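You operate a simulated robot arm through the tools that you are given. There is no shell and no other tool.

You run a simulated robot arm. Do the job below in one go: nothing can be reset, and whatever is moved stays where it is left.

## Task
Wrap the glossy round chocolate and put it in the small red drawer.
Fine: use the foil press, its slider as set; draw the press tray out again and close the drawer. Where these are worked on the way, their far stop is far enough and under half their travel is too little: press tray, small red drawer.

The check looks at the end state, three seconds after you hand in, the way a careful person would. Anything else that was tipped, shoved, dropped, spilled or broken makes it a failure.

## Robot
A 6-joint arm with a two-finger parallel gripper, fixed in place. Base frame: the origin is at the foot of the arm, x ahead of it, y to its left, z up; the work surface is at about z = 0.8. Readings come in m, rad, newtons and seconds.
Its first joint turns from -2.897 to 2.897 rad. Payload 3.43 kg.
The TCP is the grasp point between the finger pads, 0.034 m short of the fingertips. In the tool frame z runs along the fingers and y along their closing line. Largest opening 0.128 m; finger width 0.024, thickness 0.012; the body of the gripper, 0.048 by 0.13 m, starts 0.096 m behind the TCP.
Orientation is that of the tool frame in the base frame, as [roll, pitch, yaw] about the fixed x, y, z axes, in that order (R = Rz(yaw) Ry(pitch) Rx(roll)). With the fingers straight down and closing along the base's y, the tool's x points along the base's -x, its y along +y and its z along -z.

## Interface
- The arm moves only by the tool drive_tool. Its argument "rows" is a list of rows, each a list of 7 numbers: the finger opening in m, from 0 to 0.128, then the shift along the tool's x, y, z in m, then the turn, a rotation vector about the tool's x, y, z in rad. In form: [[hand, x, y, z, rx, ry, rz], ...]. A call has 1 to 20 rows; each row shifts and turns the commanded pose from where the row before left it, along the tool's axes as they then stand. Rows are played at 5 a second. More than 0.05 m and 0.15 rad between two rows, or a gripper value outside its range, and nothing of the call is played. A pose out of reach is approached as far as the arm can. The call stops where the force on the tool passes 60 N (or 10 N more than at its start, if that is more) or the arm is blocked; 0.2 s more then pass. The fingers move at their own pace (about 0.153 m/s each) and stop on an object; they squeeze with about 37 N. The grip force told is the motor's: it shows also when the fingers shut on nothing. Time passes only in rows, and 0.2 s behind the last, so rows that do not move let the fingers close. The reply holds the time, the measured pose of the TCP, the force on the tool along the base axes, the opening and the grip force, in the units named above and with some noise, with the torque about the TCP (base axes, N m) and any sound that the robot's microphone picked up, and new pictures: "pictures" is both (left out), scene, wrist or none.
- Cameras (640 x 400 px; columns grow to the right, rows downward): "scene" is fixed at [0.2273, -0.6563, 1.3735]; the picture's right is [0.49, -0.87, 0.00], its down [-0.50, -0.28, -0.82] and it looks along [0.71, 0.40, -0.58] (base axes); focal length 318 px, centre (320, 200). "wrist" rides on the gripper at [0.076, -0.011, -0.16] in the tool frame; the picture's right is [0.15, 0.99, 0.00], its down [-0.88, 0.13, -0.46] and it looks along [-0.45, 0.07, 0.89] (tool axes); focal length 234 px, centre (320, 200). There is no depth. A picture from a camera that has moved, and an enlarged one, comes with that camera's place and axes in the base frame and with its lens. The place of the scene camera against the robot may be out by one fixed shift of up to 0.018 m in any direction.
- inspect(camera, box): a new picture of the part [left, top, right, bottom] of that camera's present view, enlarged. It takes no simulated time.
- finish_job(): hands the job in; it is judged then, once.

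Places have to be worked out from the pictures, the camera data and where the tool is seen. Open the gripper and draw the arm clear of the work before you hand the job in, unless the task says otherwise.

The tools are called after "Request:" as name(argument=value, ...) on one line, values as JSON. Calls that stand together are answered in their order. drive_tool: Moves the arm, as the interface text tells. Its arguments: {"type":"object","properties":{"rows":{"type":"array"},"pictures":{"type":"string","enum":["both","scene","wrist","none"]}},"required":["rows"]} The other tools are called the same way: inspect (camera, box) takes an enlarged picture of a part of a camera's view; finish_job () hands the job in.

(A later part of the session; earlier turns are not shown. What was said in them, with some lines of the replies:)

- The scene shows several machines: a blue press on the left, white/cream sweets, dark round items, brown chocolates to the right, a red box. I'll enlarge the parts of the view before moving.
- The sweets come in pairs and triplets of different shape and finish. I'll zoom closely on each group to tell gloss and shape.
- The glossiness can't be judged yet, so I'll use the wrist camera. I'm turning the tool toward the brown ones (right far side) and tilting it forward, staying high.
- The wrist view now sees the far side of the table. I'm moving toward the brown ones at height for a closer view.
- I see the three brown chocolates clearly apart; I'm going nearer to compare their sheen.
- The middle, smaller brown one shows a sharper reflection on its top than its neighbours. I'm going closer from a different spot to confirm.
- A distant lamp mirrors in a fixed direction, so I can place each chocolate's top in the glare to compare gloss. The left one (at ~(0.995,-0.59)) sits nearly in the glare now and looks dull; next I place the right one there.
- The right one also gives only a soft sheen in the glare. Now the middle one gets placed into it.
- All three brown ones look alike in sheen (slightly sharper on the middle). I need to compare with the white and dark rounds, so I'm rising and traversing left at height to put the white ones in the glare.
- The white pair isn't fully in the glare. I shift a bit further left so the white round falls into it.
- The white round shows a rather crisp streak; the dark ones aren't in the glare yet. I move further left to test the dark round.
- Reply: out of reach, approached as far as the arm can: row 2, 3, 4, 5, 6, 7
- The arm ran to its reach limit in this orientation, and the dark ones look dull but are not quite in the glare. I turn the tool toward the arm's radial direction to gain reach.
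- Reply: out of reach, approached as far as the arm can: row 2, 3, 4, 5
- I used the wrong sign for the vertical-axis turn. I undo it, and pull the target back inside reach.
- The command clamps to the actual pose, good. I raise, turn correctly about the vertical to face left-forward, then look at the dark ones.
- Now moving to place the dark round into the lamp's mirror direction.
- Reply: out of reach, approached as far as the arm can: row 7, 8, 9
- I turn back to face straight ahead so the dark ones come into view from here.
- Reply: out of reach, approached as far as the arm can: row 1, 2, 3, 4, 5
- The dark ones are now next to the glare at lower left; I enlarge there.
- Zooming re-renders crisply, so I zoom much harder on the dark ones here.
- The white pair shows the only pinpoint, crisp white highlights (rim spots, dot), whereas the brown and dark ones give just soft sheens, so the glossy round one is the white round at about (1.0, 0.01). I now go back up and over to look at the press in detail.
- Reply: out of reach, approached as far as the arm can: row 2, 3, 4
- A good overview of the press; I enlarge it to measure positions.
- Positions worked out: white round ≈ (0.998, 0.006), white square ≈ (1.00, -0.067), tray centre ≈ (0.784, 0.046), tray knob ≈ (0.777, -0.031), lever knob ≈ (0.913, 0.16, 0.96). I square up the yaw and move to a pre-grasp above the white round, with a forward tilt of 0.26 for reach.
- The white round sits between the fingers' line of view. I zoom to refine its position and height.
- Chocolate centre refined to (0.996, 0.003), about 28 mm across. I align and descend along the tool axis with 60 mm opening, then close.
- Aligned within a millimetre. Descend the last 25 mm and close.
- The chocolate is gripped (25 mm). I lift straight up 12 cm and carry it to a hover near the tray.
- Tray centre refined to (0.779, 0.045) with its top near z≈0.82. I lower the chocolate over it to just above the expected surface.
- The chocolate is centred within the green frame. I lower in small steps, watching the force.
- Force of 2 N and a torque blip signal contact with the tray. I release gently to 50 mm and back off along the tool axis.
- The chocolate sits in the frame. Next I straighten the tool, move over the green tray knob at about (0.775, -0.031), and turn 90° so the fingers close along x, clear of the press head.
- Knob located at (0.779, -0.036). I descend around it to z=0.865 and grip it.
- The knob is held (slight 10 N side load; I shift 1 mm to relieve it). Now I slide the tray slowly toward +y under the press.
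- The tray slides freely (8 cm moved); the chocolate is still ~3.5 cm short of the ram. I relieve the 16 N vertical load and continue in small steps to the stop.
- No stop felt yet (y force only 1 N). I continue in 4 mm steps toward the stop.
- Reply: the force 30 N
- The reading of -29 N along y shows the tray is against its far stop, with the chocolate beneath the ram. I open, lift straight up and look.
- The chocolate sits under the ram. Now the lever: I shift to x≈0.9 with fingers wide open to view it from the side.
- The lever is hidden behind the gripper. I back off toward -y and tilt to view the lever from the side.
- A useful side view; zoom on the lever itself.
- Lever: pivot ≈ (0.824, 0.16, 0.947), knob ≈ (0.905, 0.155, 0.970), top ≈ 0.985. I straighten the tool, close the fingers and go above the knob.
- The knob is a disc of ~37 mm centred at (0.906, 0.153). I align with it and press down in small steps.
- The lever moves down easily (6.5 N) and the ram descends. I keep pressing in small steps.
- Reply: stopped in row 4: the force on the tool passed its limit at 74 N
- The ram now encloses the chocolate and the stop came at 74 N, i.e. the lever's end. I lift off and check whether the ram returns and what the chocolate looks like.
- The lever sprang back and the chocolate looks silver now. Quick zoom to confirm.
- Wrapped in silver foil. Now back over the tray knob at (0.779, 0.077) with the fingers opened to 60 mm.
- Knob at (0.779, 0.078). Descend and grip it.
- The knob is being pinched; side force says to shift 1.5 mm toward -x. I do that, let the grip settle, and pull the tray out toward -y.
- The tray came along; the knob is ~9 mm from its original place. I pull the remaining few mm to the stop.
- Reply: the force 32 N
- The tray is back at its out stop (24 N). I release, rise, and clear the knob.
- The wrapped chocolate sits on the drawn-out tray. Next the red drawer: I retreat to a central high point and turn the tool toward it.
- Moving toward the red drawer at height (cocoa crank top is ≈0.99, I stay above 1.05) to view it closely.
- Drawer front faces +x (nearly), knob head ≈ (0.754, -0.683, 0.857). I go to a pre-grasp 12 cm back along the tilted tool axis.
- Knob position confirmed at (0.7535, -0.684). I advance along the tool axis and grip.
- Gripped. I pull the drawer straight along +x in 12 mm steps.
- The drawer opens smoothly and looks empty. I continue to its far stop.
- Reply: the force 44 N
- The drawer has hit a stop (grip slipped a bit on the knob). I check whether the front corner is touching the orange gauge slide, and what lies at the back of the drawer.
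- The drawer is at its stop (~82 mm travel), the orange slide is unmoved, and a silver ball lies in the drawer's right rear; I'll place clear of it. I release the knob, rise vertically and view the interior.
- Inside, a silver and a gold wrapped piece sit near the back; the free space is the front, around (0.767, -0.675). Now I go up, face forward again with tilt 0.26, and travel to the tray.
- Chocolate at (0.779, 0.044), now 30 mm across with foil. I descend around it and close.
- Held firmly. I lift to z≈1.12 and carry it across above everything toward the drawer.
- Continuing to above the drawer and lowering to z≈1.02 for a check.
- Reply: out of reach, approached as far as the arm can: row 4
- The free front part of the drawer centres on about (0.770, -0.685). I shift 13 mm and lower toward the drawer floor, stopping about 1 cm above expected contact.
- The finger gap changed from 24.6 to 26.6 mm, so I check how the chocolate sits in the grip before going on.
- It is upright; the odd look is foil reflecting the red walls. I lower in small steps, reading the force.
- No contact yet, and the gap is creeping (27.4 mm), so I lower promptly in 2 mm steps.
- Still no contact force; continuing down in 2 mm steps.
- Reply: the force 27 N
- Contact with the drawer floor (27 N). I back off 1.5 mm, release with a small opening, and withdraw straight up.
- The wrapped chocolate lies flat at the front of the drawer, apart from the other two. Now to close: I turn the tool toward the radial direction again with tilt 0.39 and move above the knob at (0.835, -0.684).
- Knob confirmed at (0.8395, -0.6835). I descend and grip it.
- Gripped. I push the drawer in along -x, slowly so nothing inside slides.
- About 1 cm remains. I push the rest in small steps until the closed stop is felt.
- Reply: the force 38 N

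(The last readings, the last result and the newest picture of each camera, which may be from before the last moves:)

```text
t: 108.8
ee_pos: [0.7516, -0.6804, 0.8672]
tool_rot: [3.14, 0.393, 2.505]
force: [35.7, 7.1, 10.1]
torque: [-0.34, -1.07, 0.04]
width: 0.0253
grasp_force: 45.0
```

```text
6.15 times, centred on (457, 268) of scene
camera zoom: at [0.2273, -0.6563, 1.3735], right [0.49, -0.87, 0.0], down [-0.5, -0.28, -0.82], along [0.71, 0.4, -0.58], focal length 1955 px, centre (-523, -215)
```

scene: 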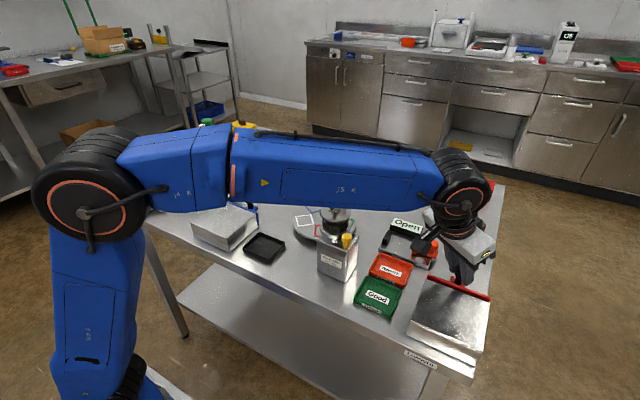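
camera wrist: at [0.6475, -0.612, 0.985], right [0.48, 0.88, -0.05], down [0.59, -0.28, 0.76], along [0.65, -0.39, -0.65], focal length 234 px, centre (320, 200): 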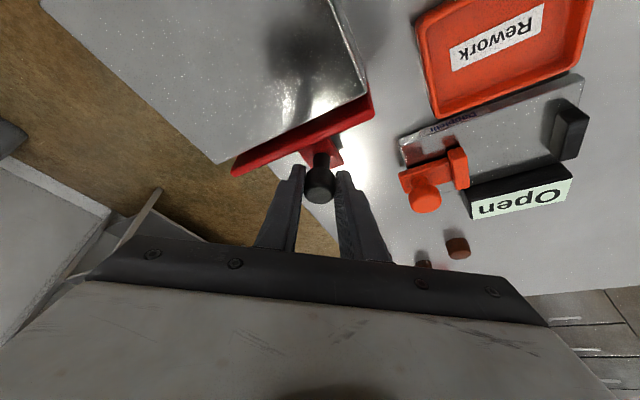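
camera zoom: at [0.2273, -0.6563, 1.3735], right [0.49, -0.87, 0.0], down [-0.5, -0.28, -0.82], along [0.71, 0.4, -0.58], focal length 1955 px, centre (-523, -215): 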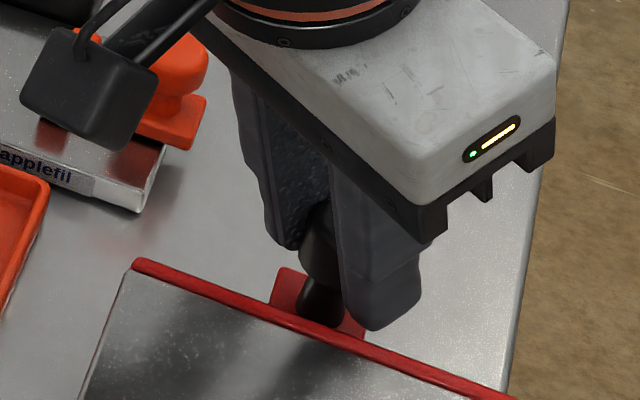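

Closed: 36 N at the stop and the front is flush as at the start. I relax 2 mm, release the knob and rise clear.

Request:
drive_tool(rows=[[0.015, -0.0015, 0.0012, 0.0006, 0, 0, 0], [0.03, 0, 0, 0, 0, 0, 0], [0.055, 0, 0, 0, 0, 0, 0], [0.055, 0, 0, 0, 0, 0, 0], [0.055, -0.0113, 0, -0.0278, 0, 0, 0], [0.055, -0.0152, 0, -0.037, 0, 0, 0], [0.055, -0.0152, 0, -0.037, 0, 0, 0], [0.055, -0.0152, 0, -0.037, 0, 0, 0], [0.055, -0.0152, 0, -0.037, 0, 0, 0], [0.055, 0.035, 0.01, -0.03, 0, 0, 0], [0.055, 0.035, 0.01, -0.03, 0, 0, 0], [0.055, 0.035, 0.01, -0.03, 0, 0, 0], [0.055, 0.035, 0.01, -0.03, 0, 0, 0], [0.055, 0.035, 0.01, -0.03, 0, 0, 0], [0.055, 0, 0, 0, 0, 0, 0]])

Request:
inspect(camera="scene", box=[340, 180, 520, 380])

Request:
inspect(camera="scene", box=[100, 110, 300, 235])

```text
t: 112.0
ee_pos: [0.6035, -0.511, 1.1303]
tool_rot: [3.14, 0.391, 2.502]
force: [1.5, 1.0, 0.2]
torque: [-0.01, 0.01, 0.02]
width: 0.0551
grasp_force: 0.0
camera wrist: at [0.4915, -0.4414, 1.2481], right [0.48, 0.88, -0.05], down [0.59, -0.28, 0.76], along [0.65, -0.39, -0.65], focal length 234 px, centre (320, 200)
```

scene: 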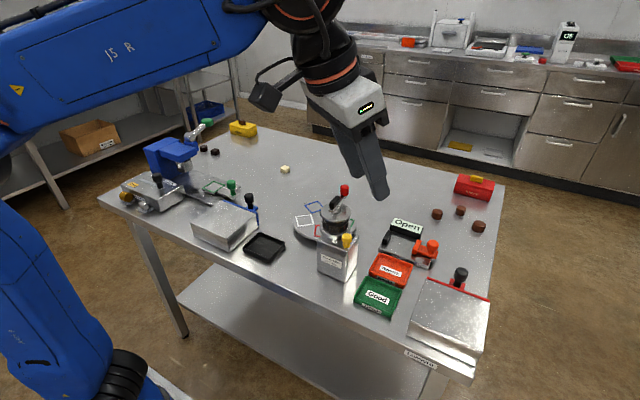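
wrist: 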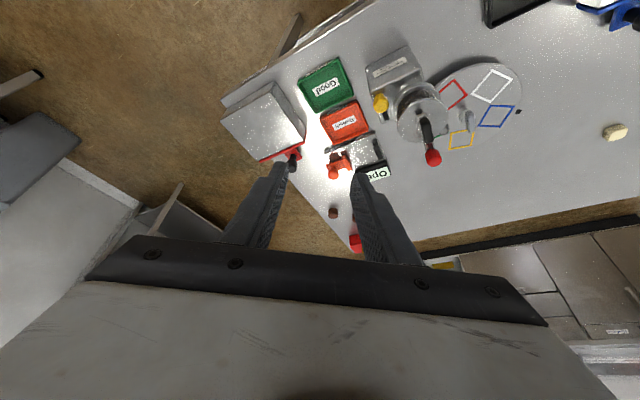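

```text
2.00 times, centred on (430, 280) of scene
camera zoom: at [0.2273, -0.6563, 1.3735], right [0.49, -0.87, 0.0], down [-0.5, -0.28, -0.82], along [0.71, 0.4, -0.58], focal length 635 px, centre (100, 40)
```

zoom: 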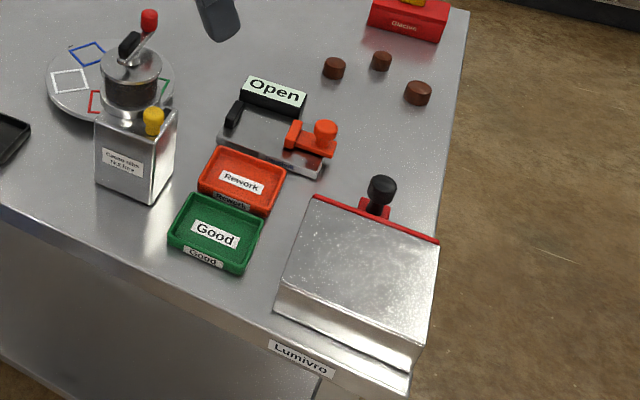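

```text
3.20 times, centred on (200, 172) of scene
camera zoom: at [0.2273, -0.6563, 1.3735], right [0.49, -0.87, 0.0], down [-0.5, -0.28, -0.82], along [0.71, 0.4, -0.58], focal length 1016 px, centre (704, 288)
```

zoom: 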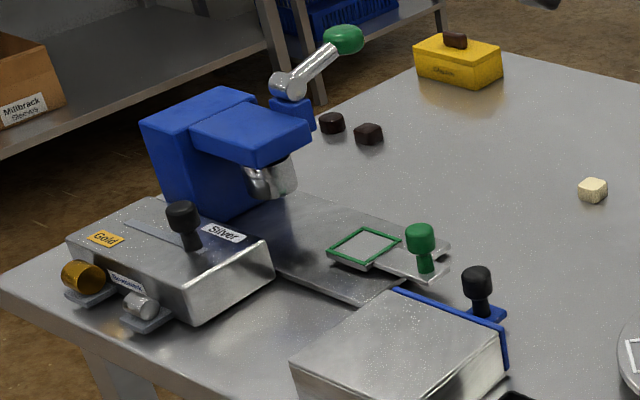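

Everything matches the starting layout: drawer closed, tray out and empty, slider still on Silver. I open the gripper fully and draw the arm further back before handing in.

Request:
drive_tool(rows=[[0.128, 0.033, 0.01, -0.03, 0, 0, 0], [0.128, 0.033, 0.01, -0.03, 0, 0, 0], [0.128, 0.033, 0.01, -0.03, 0, 0, 0], [0.128, 0, 0, 0, 0, 0, 0]], pictures="scene")

```text
t: 113.0
ee_pos: [0.5205, -0.4129, 1.1728]
tool_rot: [3.139, 0.391, 2.505]
force: [0.7, 0.2, -0.4]
torque: [-0.02, -0.02, 0.03]
width: 0.1282
grasp_force: 0.0
```

scene: 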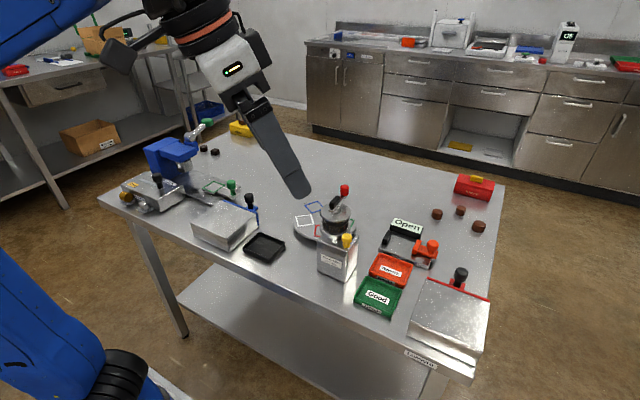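

The arm is clear, the gripper is open, and the work looks complete; handing in.

Request:
finish_job()

```text
The job is handed in.
```

I wrapped a chocolate in silver foil and put it in the small red drawer, then closed the drawer and handed the job in. I have had no word on whether it passed the check.

- **Which chocolate:** I took the white round one as the glossy one. It was the only round one with crisp, pinpoint highlights; the dark and brown rounds only gave a soft sheen. This was a judgement from the camera views, and it is the main thing that could be wrong.
- **Press:** The slider stayed on Silver. The tray went in to its far stop, the lever went down to its end and sprang back, and the tray is drawn out again and empty.
- **Drawer:** It was opened to its stop, about 8 cm. It already held one silver and one gold wrapped piece near the back. The new one lies flat near the front, apart from both. The drawer was pushed shut until its front sat flush, as at the start.
- **Everything else:** In the last pictures the other objects are where they started. The open drawer passed very close to the orange slide on the gauge beside it, but the slide did not move.
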